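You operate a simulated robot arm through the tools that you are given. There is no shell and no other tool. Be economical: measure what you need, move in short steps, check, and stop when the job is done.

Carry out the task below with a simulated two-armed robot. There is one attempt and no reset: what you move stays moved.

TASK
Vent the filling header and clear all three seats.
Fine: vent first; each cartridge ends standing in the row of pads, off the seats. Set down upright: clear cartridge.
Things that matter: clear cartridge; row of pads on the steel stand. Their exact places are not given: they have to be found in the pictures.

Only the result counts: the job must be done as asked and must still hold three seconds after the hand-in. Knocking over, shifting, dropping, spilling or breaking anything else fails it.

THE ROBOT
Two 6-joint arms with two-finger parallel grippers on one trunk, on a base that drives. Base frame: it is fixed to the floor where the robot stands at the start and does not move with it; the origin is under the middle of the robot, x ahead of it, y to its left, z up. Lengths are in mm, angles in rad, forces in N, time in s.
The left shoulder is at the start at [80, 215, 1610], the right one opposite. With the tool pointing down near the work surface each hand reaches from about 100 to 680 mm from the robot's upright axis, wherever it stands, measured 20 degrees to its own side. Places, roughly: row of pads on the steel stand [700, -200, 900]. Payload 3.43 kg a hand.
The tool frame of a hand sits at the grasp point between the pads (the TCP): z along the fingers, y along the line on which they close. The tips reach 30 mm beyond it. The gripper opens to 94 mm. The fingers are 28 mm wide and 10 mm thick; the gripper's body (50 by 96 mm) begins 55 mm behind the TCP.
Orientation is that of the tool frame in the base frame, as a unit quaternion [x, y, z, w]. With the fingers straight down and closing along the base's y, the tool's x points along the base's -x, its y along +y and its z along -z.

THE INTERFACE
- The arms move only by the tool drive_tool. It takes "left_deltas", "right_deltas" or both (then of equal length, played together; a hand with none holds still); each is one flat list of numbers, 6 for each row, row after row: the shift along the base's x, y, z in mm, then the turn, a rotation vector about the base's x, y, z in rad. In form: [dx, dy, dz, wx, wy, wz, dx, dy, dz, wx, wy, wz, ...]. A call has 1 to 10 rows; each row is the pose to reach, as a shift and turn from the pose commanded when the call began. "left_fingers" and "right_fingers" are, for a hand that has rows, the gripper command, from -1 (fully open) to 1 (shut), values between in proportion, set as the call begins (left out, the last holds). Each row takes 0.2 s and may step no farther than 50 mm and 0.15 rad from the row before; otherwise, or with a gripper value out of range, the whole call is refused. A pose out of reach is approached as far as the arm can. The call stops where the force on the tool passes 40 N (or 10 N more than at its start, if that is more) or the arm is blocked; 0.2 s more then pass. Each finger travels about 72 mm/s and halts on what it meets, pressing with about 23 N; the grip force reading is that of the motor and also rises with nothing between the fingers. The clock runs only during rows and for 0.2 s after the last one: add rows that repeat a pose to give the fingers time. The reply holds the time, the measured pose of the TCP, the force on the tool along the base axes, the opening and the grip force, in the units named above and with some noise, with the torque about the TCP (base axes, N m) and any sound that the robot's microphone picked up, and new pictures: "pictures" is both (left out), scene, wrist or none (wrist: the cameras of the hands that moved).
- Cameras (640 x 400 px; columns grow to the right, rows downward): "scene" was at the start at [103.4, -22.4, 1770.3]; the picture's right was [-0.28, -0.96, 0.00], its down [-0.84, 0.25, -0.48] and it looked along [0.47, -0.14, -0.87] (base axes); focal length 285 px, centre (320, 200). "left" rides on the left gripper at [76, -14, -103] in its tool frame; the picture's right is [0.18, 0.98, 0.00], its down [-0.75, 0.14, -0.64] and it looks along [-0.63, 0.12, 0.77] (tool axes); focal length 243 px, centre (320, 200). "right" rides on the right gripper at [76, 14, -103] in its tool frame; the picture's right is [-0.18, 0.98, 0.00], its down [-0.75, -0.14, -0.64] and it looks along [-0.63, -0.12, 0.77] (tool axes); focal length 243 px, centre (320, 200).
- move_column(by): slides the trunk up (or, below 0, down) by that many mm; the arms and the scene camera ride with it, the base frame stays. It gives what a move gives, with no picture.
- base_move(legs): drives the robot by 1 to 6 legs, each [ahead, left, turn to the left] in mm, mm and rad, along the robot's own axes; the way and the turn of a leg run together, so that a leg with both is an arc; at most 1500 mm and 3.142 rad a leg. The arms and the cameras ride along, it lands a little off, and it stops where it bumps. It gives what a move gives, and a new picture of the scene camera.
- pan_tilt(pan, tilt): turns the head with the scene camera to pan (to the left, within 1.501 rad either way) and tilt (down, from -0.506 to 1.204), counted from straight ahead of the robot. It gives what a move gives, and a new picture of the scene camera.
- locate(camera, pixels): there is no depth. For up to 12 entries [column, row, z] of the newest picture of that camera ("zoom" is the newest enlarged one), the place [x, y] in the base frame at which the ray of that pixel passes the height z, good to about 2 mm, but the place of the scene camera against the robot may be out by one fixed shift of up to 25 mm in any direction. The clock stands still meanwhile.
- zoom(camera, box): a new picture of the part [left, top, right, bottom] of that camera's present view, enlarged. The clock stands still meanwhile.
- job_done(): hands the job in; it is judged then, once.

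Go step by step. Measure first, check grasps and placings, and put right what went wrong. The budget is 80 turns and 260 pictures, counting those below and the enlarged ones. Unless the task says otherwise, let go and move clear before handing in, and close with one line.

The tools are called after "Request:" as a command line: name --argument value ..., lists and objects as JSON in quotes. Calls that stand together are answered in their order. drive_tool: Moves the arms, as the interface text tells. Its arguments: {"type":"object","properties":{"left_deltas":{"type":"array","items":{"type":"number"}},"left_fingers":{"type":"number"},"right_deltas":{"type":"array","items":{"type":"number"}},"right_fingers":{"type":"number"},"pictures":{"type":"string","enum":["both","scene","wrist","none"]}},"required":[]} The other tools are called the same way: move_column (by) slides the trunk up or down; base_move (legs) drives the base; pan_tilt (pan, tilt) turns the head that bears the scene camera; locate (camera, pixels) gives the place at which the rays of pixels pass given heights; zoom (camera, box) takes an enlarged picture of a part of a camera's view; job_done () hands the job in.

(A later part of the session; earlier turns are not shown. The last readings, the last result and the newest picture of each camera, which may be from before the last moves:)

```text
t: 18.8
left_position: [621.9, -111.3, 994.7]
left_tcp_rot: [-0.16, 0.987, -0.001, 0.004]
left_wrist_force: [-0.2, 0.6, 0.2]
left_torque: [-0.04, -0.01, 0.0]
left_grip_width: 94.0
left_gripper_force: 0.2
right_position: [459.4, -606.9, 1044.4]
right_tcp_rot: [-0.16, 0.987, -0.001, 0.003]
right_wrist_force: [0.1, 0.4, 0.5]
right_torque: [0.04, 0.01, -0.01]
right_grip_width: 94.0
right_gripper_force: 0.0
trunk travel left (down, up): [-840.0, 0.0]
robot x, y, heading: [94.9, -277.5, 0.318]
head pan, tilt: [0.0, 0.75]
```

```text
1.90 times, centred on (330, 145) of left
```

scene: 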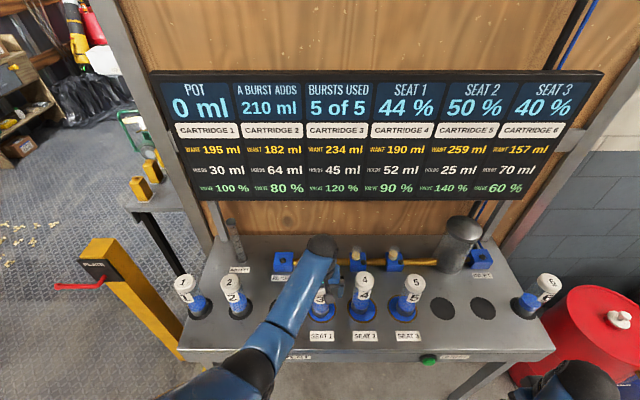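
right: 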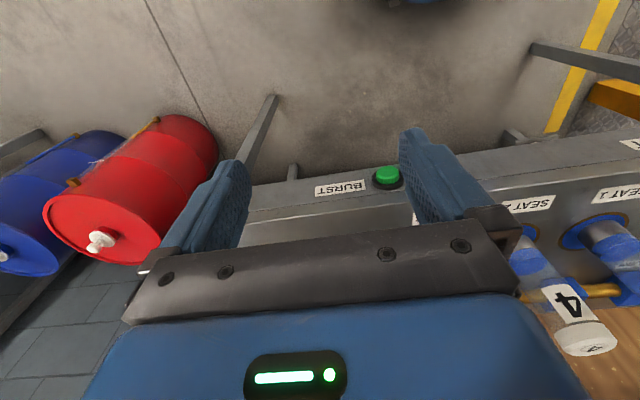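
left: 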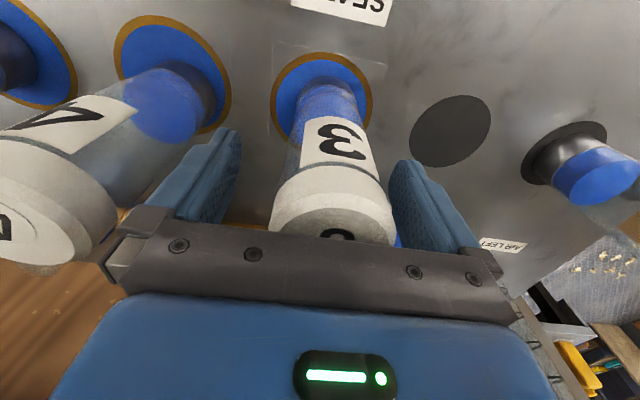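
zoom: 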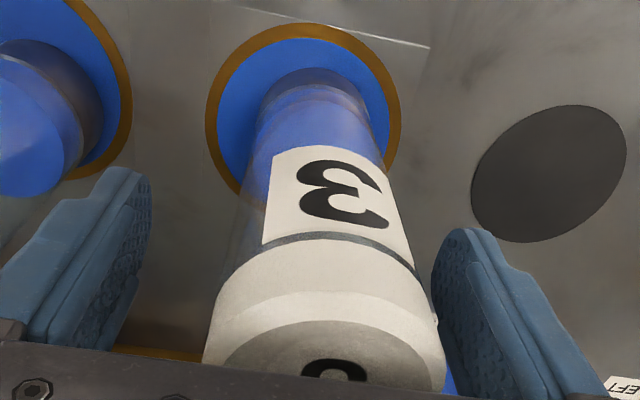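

The cartridge is roughly centred, about 3–5 mm toward the left finger. I'll nudge and close the fingers on it.

Request:
drive_tool --left_deltas '[-4, 2, 0, 0, 0, 0, -4, 2, 0, 0, 0, 0]' --pictures "none"

Request:
drive_tool --left_deltas '[0, 0, 0, 0, 0, 0, 0, 0, 0, 0, 0, 0, 0, 0, 0, 0, 0, 0, 0, 0, 0, 0, 0, 0]' --left_fingers 1

```text
t: 19.4
left_position: [617.1, -109.0, 995.3]
left_tcp_rot: [-0.16, 0.987, -0.001, 0.004]
left_wrist_force: [-0.2, -0.3, 0.2]
left_torque: [0.02, -0.01, 0.0]
left_grip_width: 93.9
left_gripper_force: 0.1
right_position: [459.0, -605.8, 1044.5]
right_tcp_rot: [-0.16, 0.987, -0.001, 0.003]
right_wrist_force: [0.6, 0.9, -0.6]
right_torque: [0.01, 0.01, 0.01]
right_grip_width: 93.9
right_gripper_force: 0.1
trunk travel left (down, up): [-840.0, 0.0]
robot x, y, heading: [95.3, -280.3, 0.326]
head pan, tilt: [0.0, 0.75]
```

```text
t: 20.4
left_position: [616.0, -109.3, 995.8]
left_tcp_rot: [-0.161, 0.987, -0.002, 0.004]
left_wrist_force: [0.1, 3.3, 1.2]
left_torque: [0.42, 0.28, -0.02]
left_grip_width: 59.5
left_gripper_force: 23.0
right_position: [458.3, -605.9, 1043.9]
right_tcp_rot: [-0.16, 0.987, -0.002, 0.001]
right_wrist_force: [-0.8, 0.2, -0.2]
right_torque: [-0.05, -0.04, 0.02]
right_grip_width: 94.0
right_gripper_force: 0.1
trunk travel left (down, up): [-840.0, 0.0]
robot x, y, heading: [90.7, -279.5, 0.317]
head pan, tilt: [0.0, 0.75]
```

scene: 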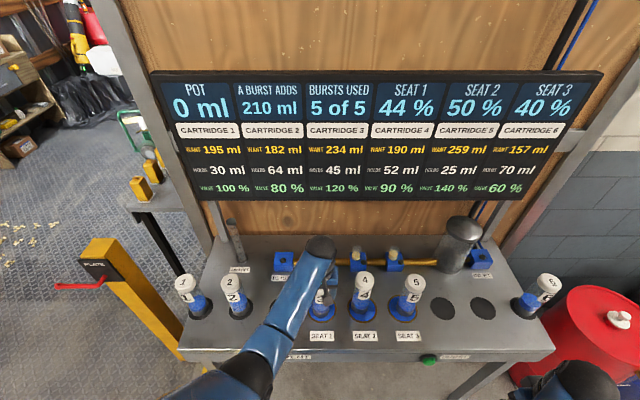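
left: 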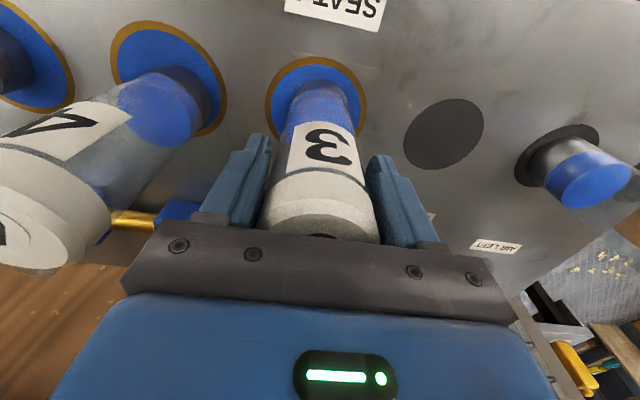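

Gripped at 59.5 mm. I'll lift slightly and check.

Request:
drive_tool --left_deltas '[0, 0, 8, 0, 0, 0, 0, 0, 20, 0, 0, 0, 0, 0, 40, 0, 0, 0]'

Request:
zoom --camera "left" --box '[200, 20, 480, 250]'

```text
t: 21.2
left_position: [615.5, -107.8, 1033.4]
left_tcp_rot: [-0.16, 0.987, -0.002, 0.004]
left_wrist_force: [-0.3, -0.7, -6.9]
left_torque: [0.0, 0.07, 0.02]
left_grip_width: 59.4
left_gripper_force: 23.5
right_position: [458.9, -606.5, 1043.9]
right_tcp_rot: [-0.16, 0.987, -0.001, 0.002]
right_wrist_force: [-0.5, 1.0, 0.0]
right_torque: [0.0, -0.02, 0.03]
right_grip_width: 93.9
right_gripper_force: 0.0
trunk travel left (down, up): [-840.0, 0.0]
robot x, y, heading: [92.9, -280.5, 0.318]
head pan, tilt: [0.0, 0.75]
```

scene: 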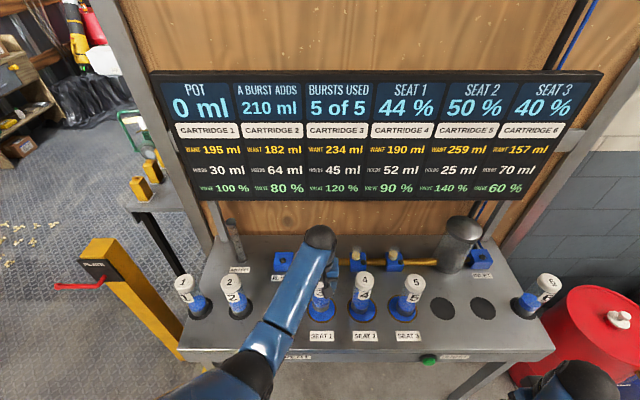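
left: 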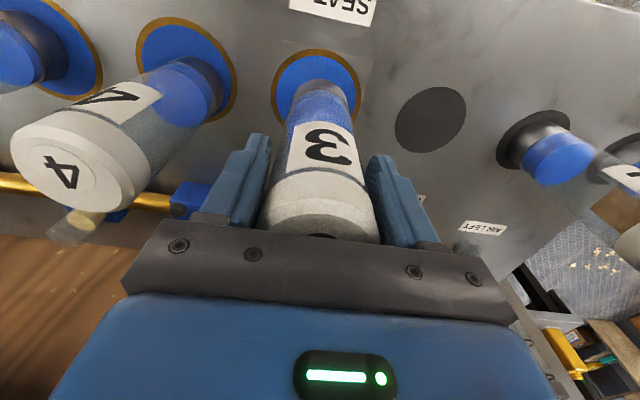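

```text
1.74 times, centred on (340, 135) of left
```

zoom: 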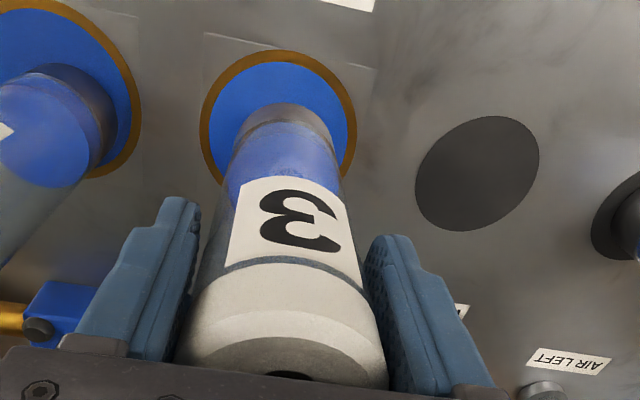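

Lifted free (~7 N). Carrying it to the empty pad left of seat 1, delta (-41,+129).

Request:
drive_tool --left_deltas '[-10, 32, 0, 0, 0, 0, -20, 64, 0, 0, 0, 0, -31, 97, 0, 0, 0, 0, -41, 129, 0, 0, 0, 0, -41, 129, 0, 0, 0, 0]'

Request:
zoom --camera "left" --box '[200, 20, 480, 250]'

Request:
zoom --camera "scene" --box '[200, 240, 360, 350]'

```text
t: 22.4
left_position: [576.5, 19.9, 1035.2]
left_tcp_rot: [-0.16, 0.987, -0.003, 0.005]
left_wrist_force: [-0.7, 0.1, -6.0]
left_torque: [-0.04, 0.07, 0.01]
left_grip_width: 59.3
left_gripper_force: 22.8
right_position: [459.4, -606.2, 1044.5]
right_tcp_rot: [-0.16, 0.987, -0.001, 0.002]
right_wrist_force: [0.1, 0.2, 0.7]
right_torque: [-0.01, -0.01, 0.0]
right_grip_width: 93.7
right_gripper_force: 0.0
trunk travel left (down, up): [-840.0, 0.0]
robot x, y, heading: [94.1, -280.5, 0.314]
head pan, tilt: [0.0, 0.75]
```

scene: 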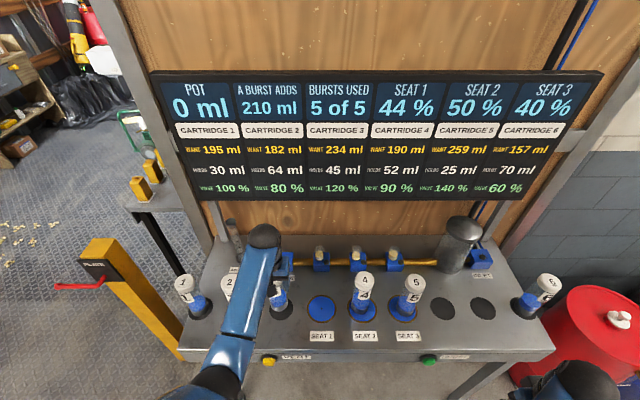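
left: 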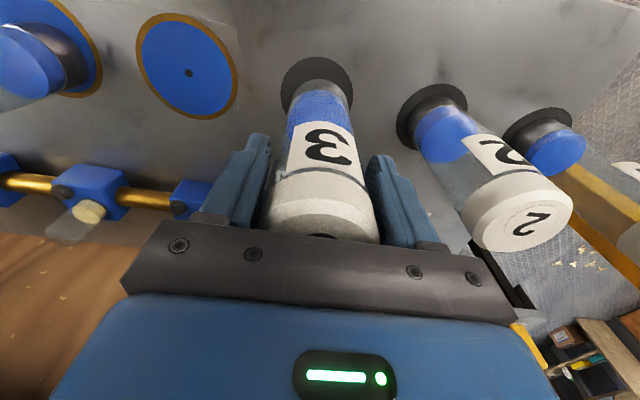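

```text
1.74 times, centred on (340, 135) of left
```

zoom: 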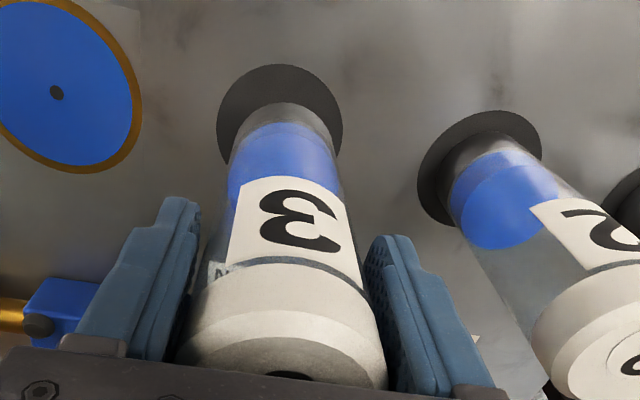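

```text
3.64 times, centred on (280, 295) of scene
```

zoom: 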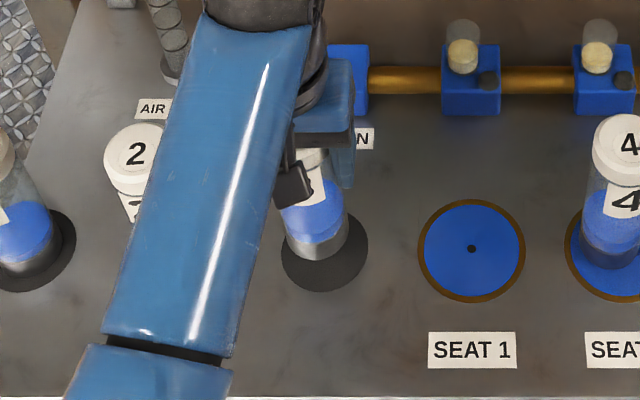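

The pad outline in the wrist view matches where the seat ring was, so it's centred. Lowering in small final steps.

Request:
drive_tool --left_deltas '[0, 0, -15, 0, 0, 0, 0, 0, -30, 0, 0, 0, 0, 0, -36, 0, 0, 0, 0, 0, -38, 0, 0, 0, 0, 0, -39, 0, 0, 0]'

Request:
zoom --camera "left" --box '[200, 20, 480, 250]'

```text
t: 23.6
left_position: [574.9, 21.8, 994.4]
left_tcp_rot: [-0.16, 0.987, -0.002, 0.005]
left_wrist_force: [0.1, 0.3, -4.9]
left_torque: [0.0, 0.04, 0.02]
left_grip_width: 59.6
left_gripper_force: 23.1
right_position: [458.6, -606.3, 1043.6]
right_tcp_rot: [-0.161, 0.987, -0.001, 0.002]
right_wrist_force: [-0.2, 0.4, -0.7]
right_torque: [-0.01, 0.01, -0.02]
right_grip_width: 93.9
right_gripper_force: 0.0
trunk travel left (down, up): [-840.0, 0.0]
robot x, y, heading: [94.1, -275.7, 0.319]
head pan, tilt: [0.0, 0.75]
```

scene: 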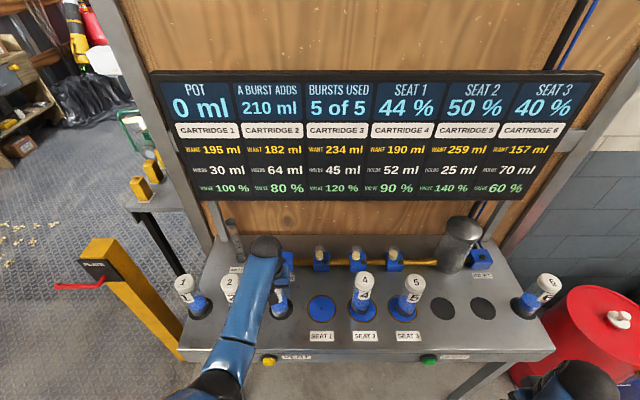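
left: 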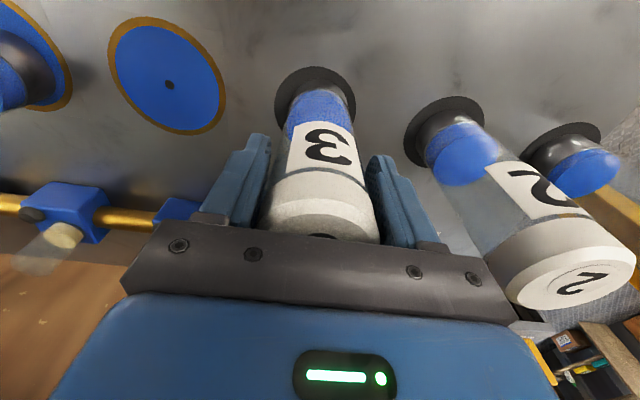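

```text
1.74 times, centred on (340, 135) of left
```

zoom: 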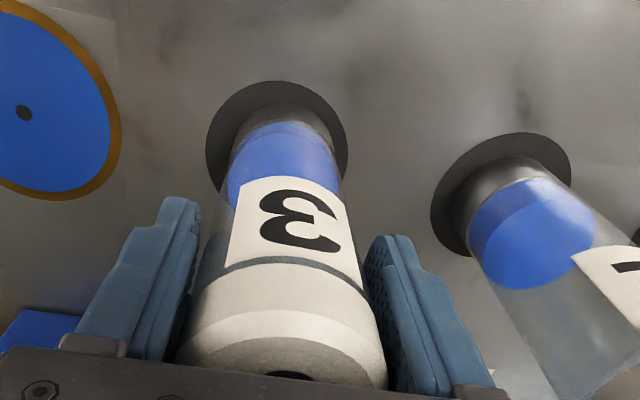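

Force has only dropped a little (-4.9 N), so it's nearly down. Continuing in 1 mm steps.

Request:
drive_tool --left_deltas '[0, 0, -1, 0, 0, 0, 0, 0, -1, 0, 0, 0]' --pictures "none"

Request:
drive_tool --left_deltas '[0, 0, -1, 0, 0, 0, 0, 0, -1, 0, 0, 0]' --pictures "none"

```text
t: 24.2
left_position: [574.1, 20.6, 995.3]
left_tcp_rot: [-0.16, 0.987, -0.001, 0.006]
left_wrist_force: [-0.6, 2.3, 4.0]
left_torque: [0.4, 0.19, -0.03]
left_grip_width: 59.4
left_gripper_force: 23.0
right_position: [458.3, -605.4, 1045.2]
right_tcp_rot: [-0.16, 0.987, -0.002, 0.001]
right_wrist_force: [0.1, -0.6, 0.6]
right_torque: [0.0, 0.0, 0.0]
right_grip_width: 93.7
right_gripper_force: 0.0
trunk travel left (down, up): [-840.0, 0.0]
robot x, y, heading: [91.7, -280.0, 0.32]
head pan, tilt: [0.0, 0.75]
```

```text
t: 24.8
left_position: [574.2, 20.5, 995.5]
left_tcp_rot: [-0.161, 0.987, -0.001, 0.008]
left_wrist_force: [1.6, 4.7, 15.5]
left_torque: [0.52, 0.29, -0.07]
left_grip_width: 59.6
left_gripper_force: 22.7
right_position: [456.6, -605.3, 1045.6]
right_tcp_rot: [-0.16, 0.987, -0.001, 0.003]
right_wrist_force: [-0.3, -0.2, -0.6]
right_torque: [0.0, 0.01, 0.03]
right_grip_width: 93.9
right_gripper_force: 0.1
trunk travel left (down, up): [-840.0, 0.0]
robot x, y, heading: [94.0, -280.9, 0.324]
head pan, tilt: [0.0, 0.75]
```

Seated, pressing up at 15 N. I'll ease up 1.5 mm, release, then back straight out.

Request:
drive_tool --left_deltas '[0, 0, 1.5, 0, 0, 0, 0, 0, 1.5, 0, 0, 0]' --pictures "none"

Request:
drive_tool --left_deltas '[0, 0, 0, 0, 0, 0, 0, 0, 0, 0, 0, 0, 0, 0, 0, 0, 0, 0, 0, 0, 0, 0, 0, 0]' --left_fingers -1

```text
t: 25.4
left_position: [574.2, 20.0, 993.9]
left_tcp_rot: [-0.16, 0.987, -0.001, 0.005]
left_wrist_force: [4.8, 3.6, 7.5]
left_torque: [0.59, -0.28, -0.05]
left_grip_width: 59.5
left_gripper_force: 22.6
right_position: [457.5, -606.5, 1044.4]
right_tcp_rot: [-0.16, 0.987, -0.001, 0.002]
right_wrist_force: [0.2, 0.5, 0.3]
right_torque: [-0.01, 0.01, 0.01]
right_grip_width: 94.2
right_gripper_force: 0.1
trunk travel left (down, up): [-840.0, 0.0]
robot x, y, heading: [91.2, -280.5, 0.319]
head pan, tilt: [0.0, 0.75]
```

```text
t: 26.4
left_position: [574.5, 20.2, 994.9]
left_tcp_rot: [-0.159, 0.987, -0.001, 0.005]
left_wrist_force: [0.6, -0.1, 0.6]
left_torque: [0.03, -0.02, 0.0]
left_grip_width: 94.1
left_gripper_force: 0.0
right_position: [458.3, -605.9, 1044.7]
right_tcp_rot: [-0.161, 0.987, -0.001, 0.002]
right_wrist_force: [0.3, -0.2, 0.5]
right_torque: [-0.04, 0.01, -0.03]
right_grip_width: 94.0
right_gripper_force: 0.1
trunk travel left (down, up): [-840.0, 0.0]
robot x, y, heading: [90.9, -276.5, 0.321]
head pan, tilt: [0.0, 0.75]
```

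scene: 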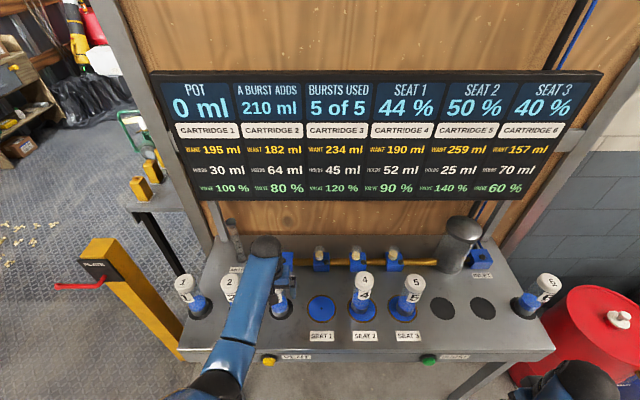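
left: 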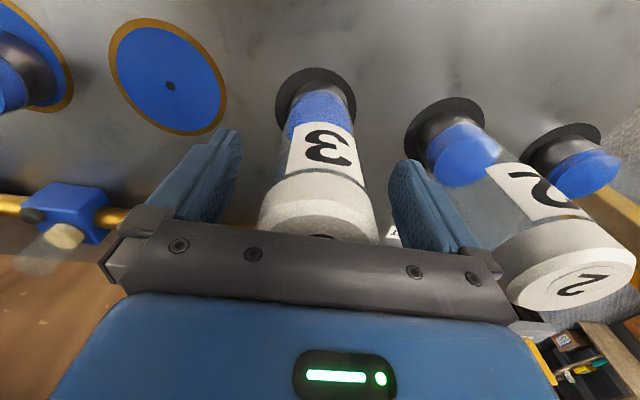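

Cartridge 3 stands on the pad. I'll back the left hand straight out and tuck it, and bring the right hand inward before driving right.

Request:
drive_tool --left_deltas '[-38, -12, 0, 0, 0, 0, -76, -25, 0, 0, 0, 0, -114, -38, 0, 0, 0, 0, -152, -50, 0, 0, 0, 0, -190, -63, 0, 0, 0, 0, -228, -50, 0, 0, 0, 0, -266, -40, 0, 0, 0, 0]' --right_deltas '[-14, 30, 0, 0, 0, 0, -28, 60, 0, 0, 0, 0, -42, 90, 0, 0, 0, 0, -56, 120, 0, 0, 0, 0, -70, 150, 0, 0, 0, 0, -70, 150, 0, 0, 0, 0, -70, 150, 0, 0, 0, 0]' --pictures "scene"

Request:
zoom --camera "scene" --box '[160, 220, 400, 370]'

Request:
pan_tilt --pan -0.8 --tilt 0.8

```text
t: 27.3
left_position: [449.6, -20.3, 994.4]
left_tcp_rot: [-0.16, 0.987, -0.001, 0.006]
left_wrist_force: [-0.4, 0.6, 0.8]
left_torque: [-0.01, -0.01, 0.01]
left_grip_width: 94.0
left_gripper_force: 0.1
right_position: [476.2, -525.8, 1079.7]
right_tcp_rot: [-0.16, 0.984, -0.034, 0.071]
right_wrist_force: [-0.2, 0.4, 0.2]
right_torque: [0.01, -0.02, 0.02]
right_grip_width: 94.1
right_gripper_force: 0.1
trunk travel left (down, up): [-840.0, 0.0]
robot x, y, heading: [94.3, -281.6, 0.323]
head pan, tilt: [0.0, 0.75]
stopped in row 4 (right hand): the arm was blocked; the commanded pose is now the measured one
```

scene: 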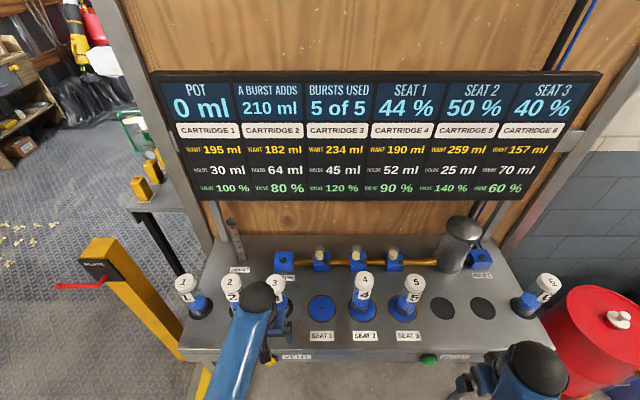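

```text
2.67 times, centred on (280, 295) of scene
```

zoom: 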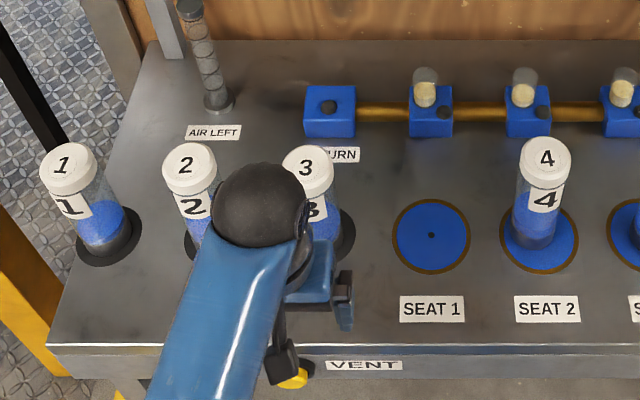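

```text
t: 28.4
left_position: [451.0, -19.1, 992.4]
left_tcp_rot: [-0.16, 0.987, -0.001, 0.006]
left_wrist_force: [-0.7, 0.6, -0.5]
left_torque: [0.0, -0.02, -0.01]
left_grip_width: 94.3
left_gripper_force: 0.2
right_position: [478.8, -526.2, 1078.9]
right_tcp_rot: [-0.16, 0.984, -0.033, 0.071]
right_wrist_force: [-0.5, 0.1, -0.3]
right_torque: [0.0, -0.01, 0.0]
right_grip_width: 94.1
right_gripper_force: 0.2
trunk travel left (down, up): [-840.0, 0.0]
robot x, y, heading: [93.0, -277.4, 0.324]
head pan, tilt: [-0.799, 0.799]
```

scene: 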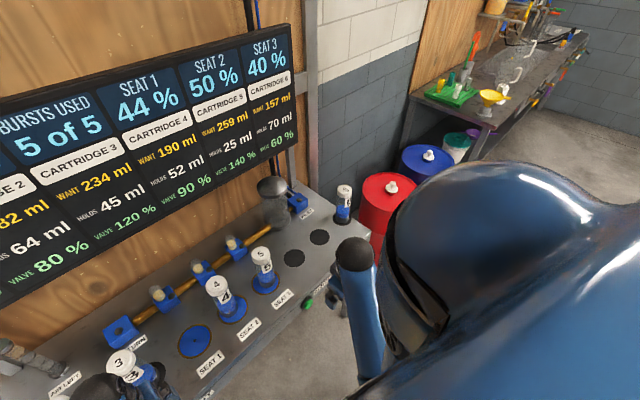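

The right hand was stopped by its own joint limits and tilted slightly. I'll correct its tilt a bit lower, and retract the left hand further.

Request:
drive_tool --left_deltas '[-28, -9, 0, 0, 0, 0, -56, -18, 0, 0, 0, 0, -84, -27, 0, 0, 0, 0, -112, -36, 0, 0, 0, 0]' --right_deltas '[0, -10, -25, 0.014, 0.05, 0, 0, -20, -50, 0.028, 0.1, 0, 0, -30, -80, 0.042, 0.151, 0, 0, -30, -80, 0.042, 0.151, 0]' --pictures "none"

Request:
pan_tilt --pan 0.0 --tilt 0.9

```text
t: 29.4
left_position: [337.1, -54.3, 994.1]
left_tcp_rot: [-0.16, 0.987, -0.001, 0.007]
left_wrist_force: [0.5, 0.4, 0.0]
left_torque: [-0.05, 0.0, -0.02]
left_grip_width: 94.2
left_gripper_force: 0.1
right_position: [476.7, -556.8, 999.4]
right_tcp_rot: [-0.162, 0.987, 0.0, 0.0]
right_wrist_force: [0.2, -0.1, 0.3]
right_torque: [0.03, -0.02, 0.0]
right_grip_width: 94.1
right_gripper_force: 0.0
trunk travel left (down, up): [-840.0, 0.0]
robot x, y, heading: [92.3, -280.1, 0.319]
head pan, tilt: [-0.799, 0.799]
```

```text
t: 30.6
left_position: [338.4, -54.4, 994.7]
left_tcp_rot: [-0.161, 0.987, -0.001, 0.005]
left_wrist_force: [-0.7, -0.7, -0.1]
left_torque: [-0.03, 0.01, 0.01]
left_grip_width: 94.1
left_gripper_force: 0.1
right_position: [478.8, -558.0, 996.9]
right_tcp_rot: [-0.161, 0.987, 0.0, -0.002]
right_wrist_force: [-0.5, -0.7, -1.0]
right_torque: [-0.04, 0.03, 0.05]
right_grip_width: 93.9
right_gripper_force: 0.1
trunk travel left (down, up): [-840.0, 0.0]
robot x, y, heading: [95.8, -284.0, 0.325]
head pan, tilt: [0.0, 0.901]
```

scene: 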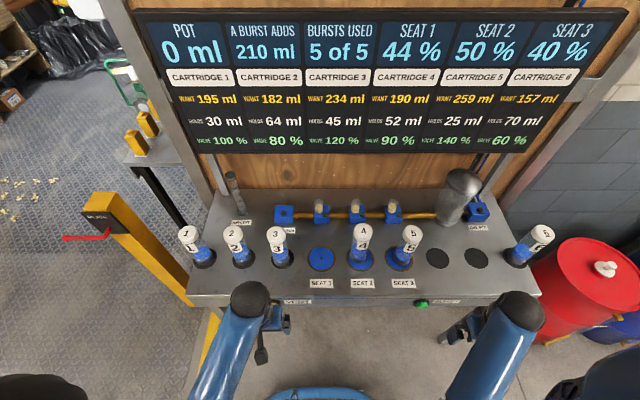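

Cartridge 3 stands upright on its pad. Now I'll drive 280 mm to the right along the stand.

Request:
base_move --legs '[[0, -280, 0]]'

Request:
drive_tool --right_deltas '[0, 0, 0, 0, 0, 0]' --pictures "wrist"

```text
t: 32.5
left_position: [423.1, -312.2, 992.4]
left_tcp_rot: [-0.16, 0.987, -0.003, 0.005]
left_wrist_force: [-0.2, -0.5, -0.6]
left_torque: [-0.03, -0.03, 0.0]
left_grip_width: 93.5
left_gripper_force: 0.1
right_position: [564.3, -814.0, 999.3]
right_tcp_rot: [-0.162, 0.987, -0.002, -0.001]
right_wrist_force: [-1.0, 0.2, -0.2]
right_torque: [-0.03, 0.01, -0.01]
right_grip_width: 94.4
right_gripper_force: 0.1
trunk travel left (down, up): [-840.0, 0.0]
robot x, y, heading: [181.0, -536.2, 0.325]
head pan, tilt: [0.0, 0.901]
```

scene: 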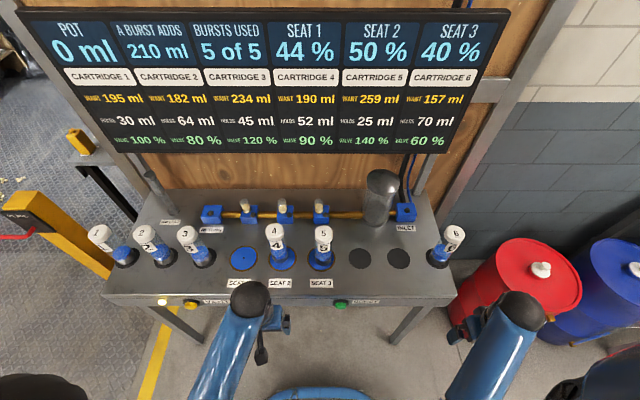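

```text
t: 32.9
left_position: [424.9, -315.0, 992.5]
left_tcp_rot: [-0.162, 0.987, -0.001, 0.006]
left_wrist_force: [-0.1, -0.6, -0.3]
left_torque: [0.0, -0.02, 0.0]
left_grip_width: 93.9
left_gripper_force: 0.0
right_position: [566.8, -816.8, 997.7]
right_tcp_rot: [-0.162, 0.987, 0.0, 0.0]
right_wrist_force: [-0.1, -0.9, -0.2]
right_torque: [0.01, -0.02, 0.0]
right_grip_width: 93.9
right_gripper_force: 0.0
trunk travel left (down, up): [-840.0, 0.0]
robot x, y, heading: [183.7, -540.5, 0.325]
head pan, tilt: [0.0, 0.901]
```

right: 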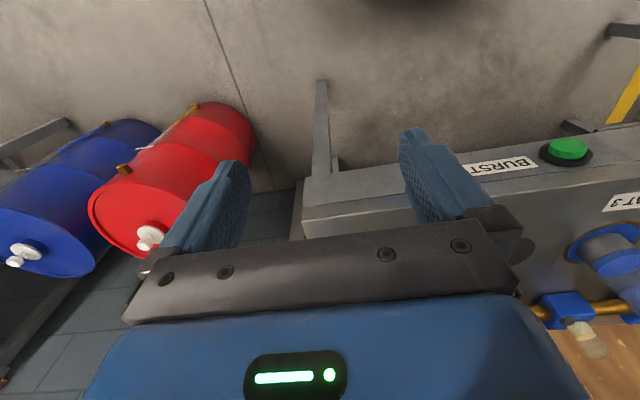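

Seat 3 is straight ahead. I'll move the right hand forward to about 90 mm short of the row, then across to in front of cartridge 5.

Request:
drive_tool --right_deltas '[39, 13, 0, 0, 0, 0, 78, 26, 0, 0, 0, 0, 118, 39, 0, 0, 0, 0, 157, 52, 0, 0, 0, 0, 142, 97, 0, 0, 0, 0, 127, 142, 0, 0, 0, 0]' --pictures "none"

Request:
drive_tool --right_deltas '[-15, 45, 0, 0, 0, 0, -30, 90, 0, 0, 0, 0, -45, 135, 0, 0, 0, 0, -60, 180, 0, 0, 0, 0, -75, 225, 0, 0, 0, 0, -91, 272, 0, 0, 0, 0]'

Request:
zoom --camera "right" --box '[160, 60, 480, 260]'

```text
t: 34.3
left_position: [423.7, -314.0, 994.0]
left_tcp_rot: [-0.16, 0.987, -0.002, 0.005]
left_wrist_force: [0.6, 0.2, 0.1]
left_torque: [-0.04, -0.01, 0.01]
left_grip_width: 94.2
left_gripper_force: 0.1
right_position: [690.5, -673.3, 1000.0]
right_tcp_rot: [-0.163, 0.987, 0.0, -0.001]
right_wrist_force: [0.0, 0.6, 0.5]
right_torque: [0.0, -0.02, 0.0]
right_grip_width: 94.0
right_gripper_force: 0.1
trunk travel left (down, up): [-840.0, 0.0]
robot x, y, heading: [178.3, -537.3, 0.322]
head pan, tilt: [0.0, 0.901]
```

```text
t: 35.7
left_position: [423.9, -313.7, 992.5]
left_tcp_rot: [-0.161, 0.987, -0.002, 0.006]
left_wrist_force: [-0.2, -0.5, -0.7]
left_torque: [0.01, 0.0, 0.01]
left_grip_width: 93.9
left_gripper_force: 0.0
right_position: [603.0, -401.6, 998.7]
right_tcp_rot: [-0.162, 0.987, -0.002, 0.0]
right_wrist_force: [1.3, -0.5, -0.3]
right_torque: [-0.01, -0.02, -0.01]
right_grip_width: 94.0
right_gripper_force: 0.0
trunk travel left (down, up): [-840.0, 0.0]
robot x, y, heading: [181.3, -542.2, 0.32]
head pan, tilt: [0.0, 0.901]
```

scene: 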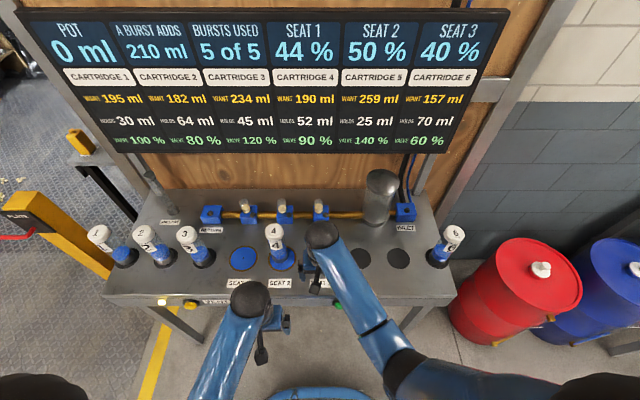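
right: 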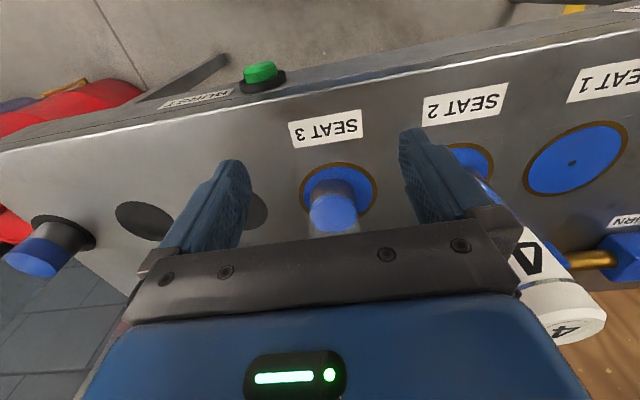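

```text
2.00 times, centred on (320, 160) of right
```

zoom: 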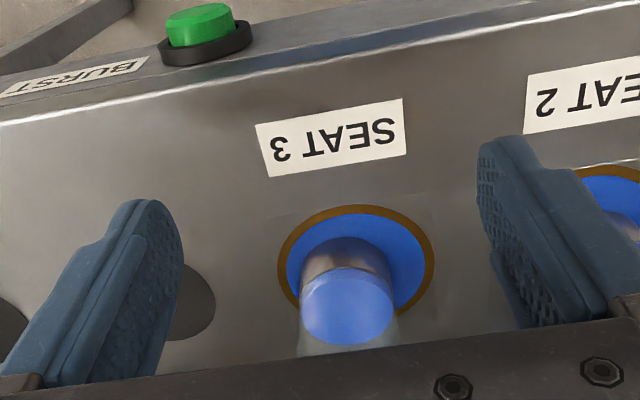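

Request:
locate --camera "right" --pixels '[[338, 193, 863], [338, 187, 863], [572, 163, 863], [143, 221, 863]]'

```text
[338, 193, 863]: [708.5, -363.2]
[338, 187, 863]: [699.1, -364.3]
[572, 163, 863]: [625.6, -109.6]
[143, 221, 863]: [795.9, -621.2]
```

Seat 1's dot (625.6,-109.6) and the far pad (796,-621) fix the row precisely, with spacing (42.6,-127.9) and seat 3 at (710,-365). I'll slide forward around cartridge 5.

Request:
drive_tool --right_deltas '[34, 12, -2, 0, 0, 0, 68, 24, -3, 0, 0, 0, 102, 35.5, -3, 0, 0, 0]'

Request:
zoom --camera "right" --box '[200, 40, 460, 250]'

```text
t: 36.5
left_position: [424.7, -314.4, 992.7]
left_tcp_rot: [-0.161, 0.987, -0.002, 0.005]
left_wrist_force: [-0.1, 0.3, -0.4]
left_torque: [0.0, -0.02, -0.02]
left_grip_width: 94.5
left_gripper_force: 0.0
right_position: [704.2, -365.3, 995.6]
right_tcp_rot: [-0.163, 0.987, -0.001, 0.0]
right_wrist_force: [-0.4, 0.3, -0.7]
right_torque: [0.0, -0.02, -0.02]
right_grip_width: 94.2
right_gripper_force: 0.2
trunk travel left (down, up): [-840.0, 0.0]
robot x, y, heading: [180.9, -542.4, 0.329]
head pan, tilt: [0.0, 0.901]
```

scene: 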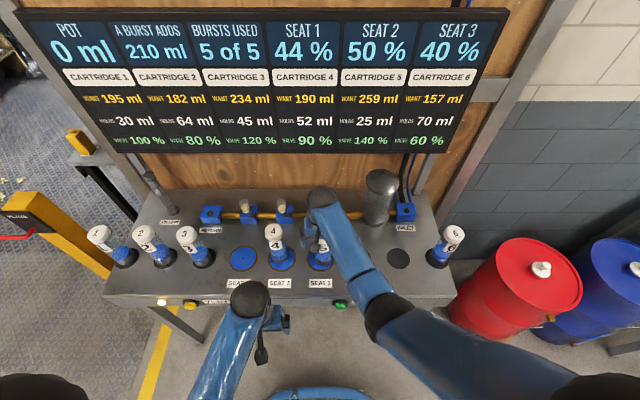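
right: 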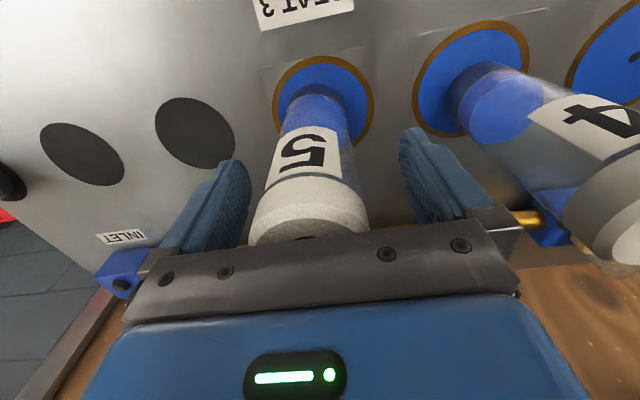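

```text
1.90 times, centred on (330, 145) of right
```

zoom: 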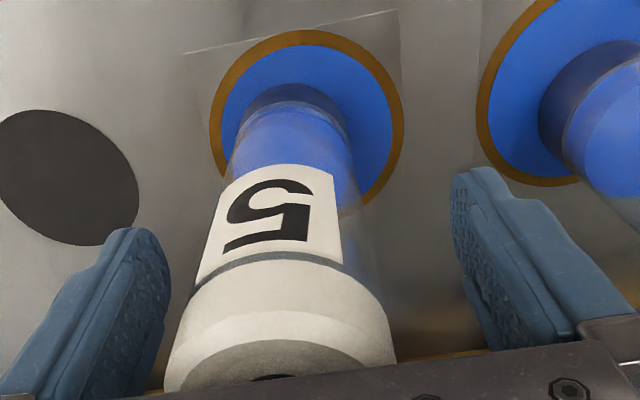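

Mirror comparison suggests the cartridge sits about 4 mm toward the right finger. I'll nudge the hand and close.

Request:
drive_tool --right_deltas '[1, -4, 0, 0, 0, 0, 1, -4, 0, 0, 0, 0]' --pictures "none"

Request:
drive_tool --right_deltas '[0, 0, 0, 0, 0, 0, 0, 0, 0, 0, 0, 0, 0, 0, 0, 0, 0, 0, 0, 0, 0, 0, 0, 0]' --right_fingers 1 --pictures "wrist"

Request:
drive_tool --right_deltas '[0, 0, 8, 0, 0, 0, 0, 0, 20, 0, 0, 0, 0, 0, 40, 0, 0, 0]'

```text
t: 37.1
left_position: [423.5, -315.1, 993.9]
left_tcp_rot: [-0.161, 0.987, -0.001, 0.004]
left_wrist_force: [-0.5, 0.1, 0.0]
left_torque: [0.0, -0.02, 0.01]
left_grip_width: 93.6
left_gripper_force: 0.0
right_position: [705.4, -371.2, 995.0]
right_tcp_rot: [-0.163, 0.987, -0.001, -0.001]
right_wrist_force: [0.4, 0.9, 0.0]
right_torque: [0.04, 0.02, -0.01]
right_grip_width: 94.0
right_gripper_force: 0.1
trunk travel left (down, up): [-840.0, 0.0]
robot x, y, heading: [180.4, -540.1, 0.322]
head pan, tilt: [0.0, 0.901]
```

```text
t: 38.1
left_position: [424.1, -314.7, 994.0]
left_tcp_rot: [-0.161, 0.987, 0.0, 0.005]
left_wrist_force: [-0.1, -0.2, 0.2]
left_torque: [0.01, -0.02, 0.0]
left_grip_width: 93.9
left_gripper_force: 0.0
right_position: [704.9, -372.9, 995.7]
right_tcp_rot: [-0.163, 0.987, 0.0, -0.001]
right_wrist_force: [0.8, -2.2, 1.2]
right_torque: [-0.24, 0.01, 0.0]
right_grip_width: 60.0
right_gripper_force: 23.3
trunk travel left (down, up): [-840.0, 0.0]
robot x, y, heading: [180.2, -540.3, 0.322]
head pan, tilt: [0.0, 0.901]
```

right: 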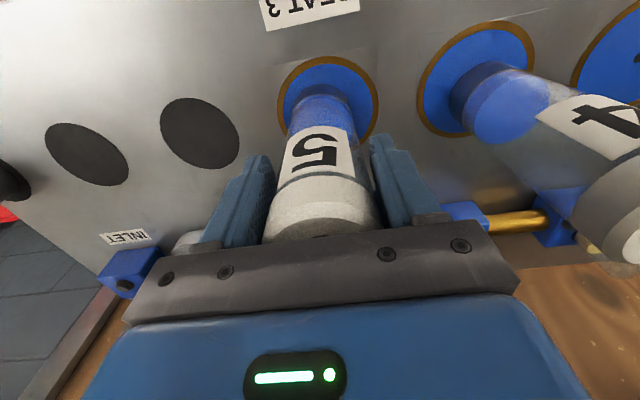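

```text
t: 38.9
left_position: [424.9, -314.4, 994.1]
left_tcp_rot: [-0.161, 0.987, -0.001, 0.005]
left_wrist_force: [-0.8, -0.2, 0.2]
left_torque: [0.03, 0.01, 0.0]
left_grip_width: 94.0
left_gripper_force: 0.0
right_position: [705.2, -370.9, 1035.5]
right_tcp_rot: [-0.164, 0.987, 0.0, 0.0]
right_wrist_force: [-0.3, 0.4, -4.4]
right_torque: [-0.03, 0.06, -0.02]
right_grip_width: 60.0
right_gripper_force: 22.8
trunk travel left (down, up): [-840.0, 0.0]
robot x, y, heading: [181.2, -538.8, 0.325]
head pan, tilt: [0.0, 0.901]
```

scene: 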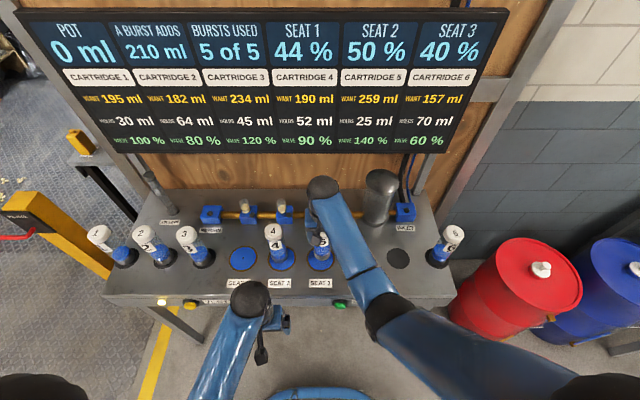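
right: 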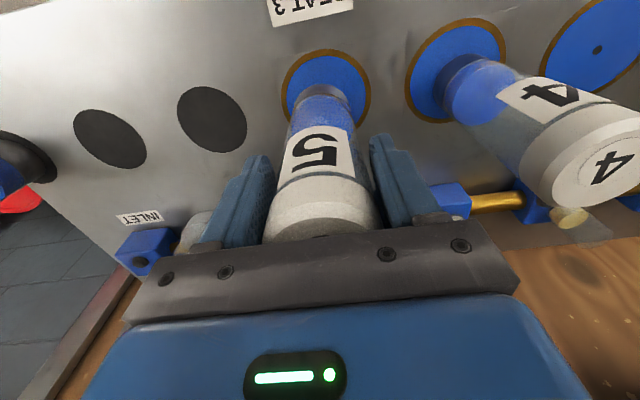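

Cartridge 5 lifted. Before carrying it right, I'll check how far the pot stands behind the row.

Request:
locate --camera "scene" --pixels '[[377, 226, 863], [363, 218, 863], [391, 220, 863], [398, 258, 863], [359, 258, 863], [382, 180, 1060], [382, 180, 1020]]'

Request:
zoom --camera "scene" --box '[280, 150, 480, 300]'

```text
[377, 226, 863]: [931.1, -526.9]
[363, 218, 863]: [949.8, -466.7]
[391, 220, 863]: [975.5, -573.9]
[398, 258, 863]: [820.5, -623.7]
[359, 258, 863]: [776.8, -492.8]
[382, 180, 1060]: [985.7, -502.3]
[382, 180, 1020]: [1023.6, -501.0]
```

```text
2.67 times, centred on (380, 225) of scene
```

zoom: 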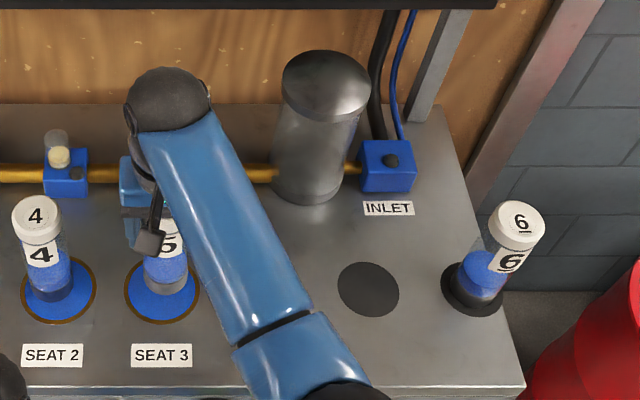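

The pot is about 144 mm behind the row, so there's plenty of clearance. Carrying cartridge 5 to the far-right empty pad.

Request:
drive_tool --right_deltas '[14, -42, 0, 0, 0, 0, 28, -84, 0, 0, 0, 0, 42, -127, 0, 0, 0, 0, 57, -170, 0, 0, 0, 0, 71, -212, 0, 0, 0, 0, 85, -254, 0, 0, 0, 0, 85, -254, 0, 0, 0, 0]'

Request:
zoom --camera "right" --box '[160, 20, 440, 250]'

Request:
zoom --camera "scene" --box '[320, 200, 480, 300]'

```text
t: 40.5
left_position: [425.6, -314.7, 993.1]
left_tcp_rot: [-0.16, 0.987, -0.002, 0.005]
left_wrist_force: [0.3, 0.2, -0.4]
left_torque: [-0.01, 0.01, 0.03]
left_grip_width: 93.8
left_gripper_force: 0.0
right_position: [788.9, -625.2, 1032.3]
right_tcp_rot: [-0.162, 0.987, -0.001, -0.002]
right_wrist_force: [-0.1, 0.2, -5.9]
right_torque: [-0.05, 0.04, 0.02]
right_grip_width: 60.3
right_gripper_force: 23.0
trunk travel left (down, up): [-840.0, 0.0]
robot x, y, heading: [180.2, -538.9, 0.321]
head pan, tilt: [0.0, 0.901]
```

scene: 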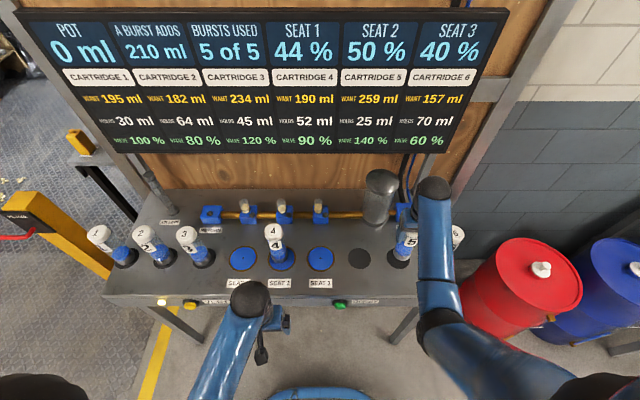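
right: 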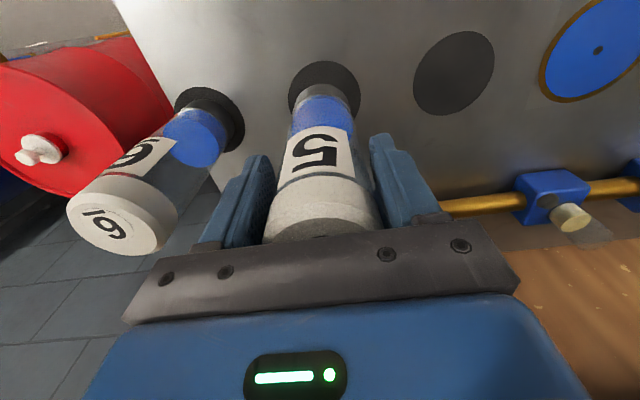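

```text
1.74 times, centred on (300, 135) of right
```

zoom: 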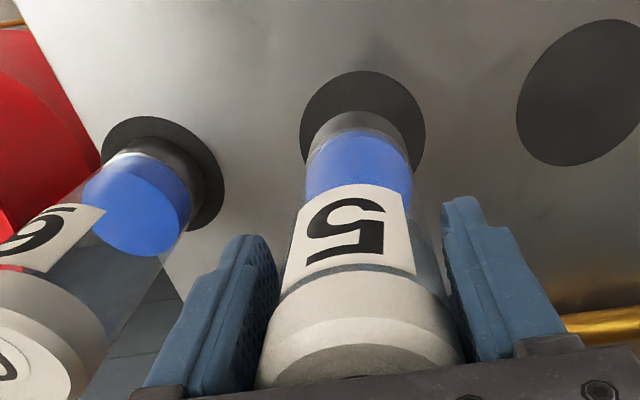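

```text
4.00 times, centred on (400, 250) of scene
```

zoom: 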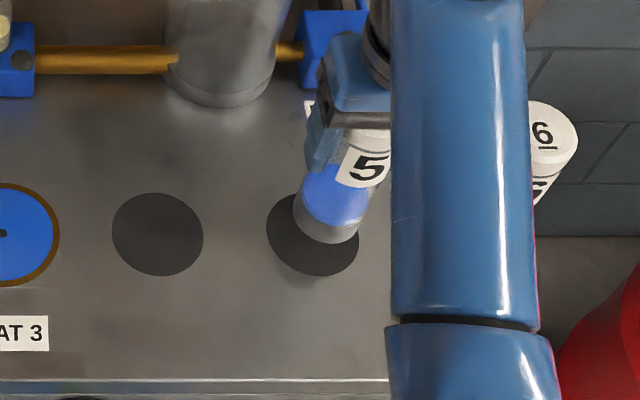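

The pad appears at (324,88), where the seat ring was at lift (326,85), so it's centred. Lowering.

Request:
drive_tool --right_deltas '[0, 0, -15, 0, 0, 0, 0, 0, -30, 0, 0, 0, 0, 0, -36, 0, 0, 0, 0, 0, -38, 0, 0, 0]' --pictures "wrist"

Request:
drive_tool --right_deltas '[0, 0, -1, 0, 0, 0, 0, 0, -1, 0, 0, 0]' --pictures "none"

Request:
drive_tool --right_deltas '[0, 0, -1, 0, 0, 0, 0, 0, -1, 0, 0, 0]' --pictures "none"

```text
t: 41.5
left_position: [424.5, -314.4, 994.0]
left_tcp_rot: [-0.161, 0.987, -0.001, 0.005]
left_wrist_force: [0.3, 0.3, -1.0]
left_torque: [-0.02, 0.01, 0.0]
left_grip_width: 93.9
left_gripper_force: 0.0
right_position: [789.9, -624.7, 996.4]
right_tcp_rot: [-0.163, 0.987, 0.0, -0.002]
right_wrist_force: [0.3, -1.0, -6.5]
right_torque: [0.02, 0.01, -0.03]
right_grip_width: 60.5
right_gripper_force: 22.2
trunk travel left (down, up): [-840.0, 0.0]
robot x, y, heading: [184.1, -537.7, 0.32]
head pan, tilt: [0.0, 0.901]
```

right: 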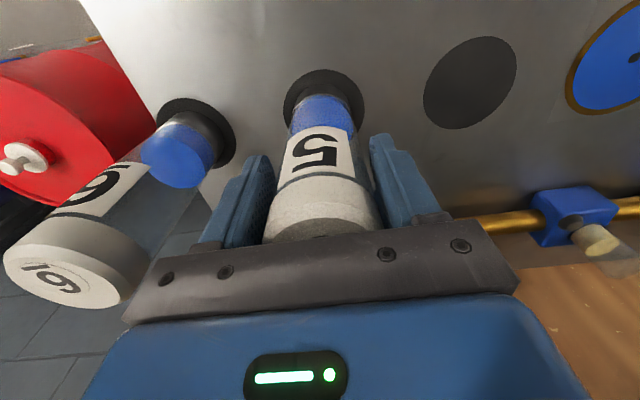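

```text
t: 42.1
left_position: [424.9, -314.5, 993.1]
left_tcp_rot: [-0.16, 0.987, 0.0, 0.004]
left_wrist_force: [0.1, -0.1, 0.6]
left_torque: [0.02, 0.02, -0.02]
left_grip_width: 94.1
left_gripper_force: 0.0
right_position: [791.1, -625.0, 996.1]
right_tcp_rot: [-0.162, 0.987, 0.0, -0.001]
right_wrist_force: [0.0, -0.1, -5.3]
right_torque: [0.01, 0.09, -0.01]
right_grip_width: 60.5
right_gripper_force: 22.9
trunk travel left (down, up): [-840.0, 0.0]
robot x, y, heading: [178.6, -542.9, 0.322]
head pan, tilt: [0.0, 0.901]
```

```text
t: 42.7
left_position: [423.4, -314.7, 994.0]
left_tcp_rot: [-0.16, 0.987, -0.002, 0.006]
left_wrist_force: [-0.2, -0.8, -0.6]
left_torque: [0.0, 0.0, -0.02]
left_grip_width: 93.8
left_gripper_force: 0.1
right_position: [789.6, -623.8, 995.0]
right_tcp_rot: [-0.162, 0.987, 0.0, 0.001]
right_wrist_force: [0.1, 2.1, 0.1]
right_torque: [0.18, 0.16, -0.01]
right_grip_width: 60.2
right_gripper_force: 23.1
trunk travel left (down, up): [-840.0, 0.0]
robot x, y, heading: [182.6, -538.2, 0.323]
head pan, tilt: [0.0, 0.901]
```

The weight is now carried by the pad (0.1 N). Release and check.

Request:
drive_tool --right_deltas '[0, 0, -0.5, 0, 0, 0, 0, 0, -0.5, 0, 0, 0]' --pictures "none"

Request:
drive_tool --right_deltas '[0, 0, 0, 0, 0, 0, 0, 0, 0, 0, 0, 0, 0, 0, 0, 0, 0, 0, 0, 0, 0, 0, 0, 0]' --right_fingers -1

```text
t: 43.3
left_position: [424.8, -314.1, 993.6]
left_tcp_rot: [-0.161, 0.987, -0.001, 0.006]
left_wrist_force: [-0.5, 0.5, 0.0]
left_torque: [-0.01, 0.0, 0.02]
left_grip_width: 93.9
left_gripper_force: 0.1
right_position: [790.6, -624.2, 994.9]
right_tcp_rot: [-0.162, 0.987, -0.001, 0.001]
right_wrist_force: [1.9, 1.6, 6.8]
right_torque: [0.2, -0.13, -0.03]
right_grip_width: 59.9
right_gripper_force: 23.0
trunk travel left (down, up): [-840.0, 0.0]
robot x, y, heading: [179.9, -540.1, 0.324]
head pan, tilt: [0.0, 0.901]
```

```text
t: 44.3
left_position: [423.7, -315.0, 994.4]
left_tcp_rot: [-0.16, 0.987, -0.001, 0.005]
left_wrist_force: [-0.4, 0.5, -0.2]
left_torque: [0.01, -0.05, 0.02]
left_grip_width: 94.0
left_gripper_force: 0.1
right_position: [789.2, -625.2, 994.2]
right_tcp_rot: [-0.162, 0.987, 0.0, -0.002]
right_wrist_force: [-0.1, -0.5, 0.6]
right_torque: [0.02, -0.02, 0.01]
right_grip_width: 94.0
right_gripper_force: 0.1
trunk travel left (down, up): [-840.0, 0.0]
robot x, y, heading: [179.2, -539.5, 0.325]
head pan, tilt: [0.0, 0.901]
```

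scene: 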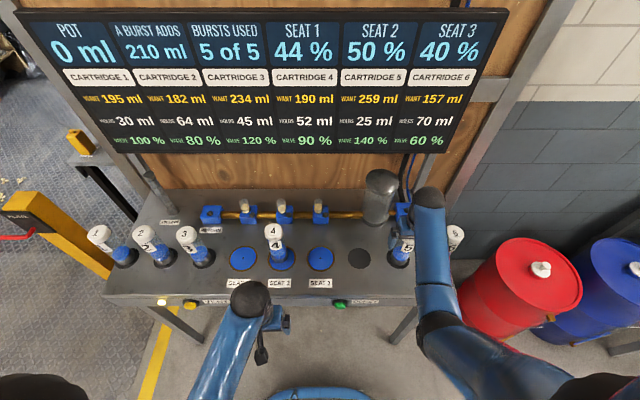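
right: 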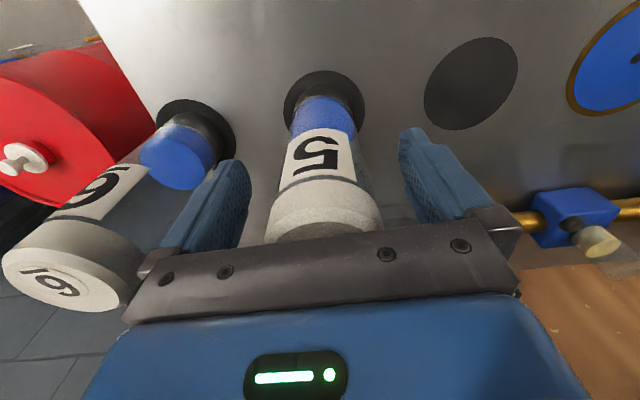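

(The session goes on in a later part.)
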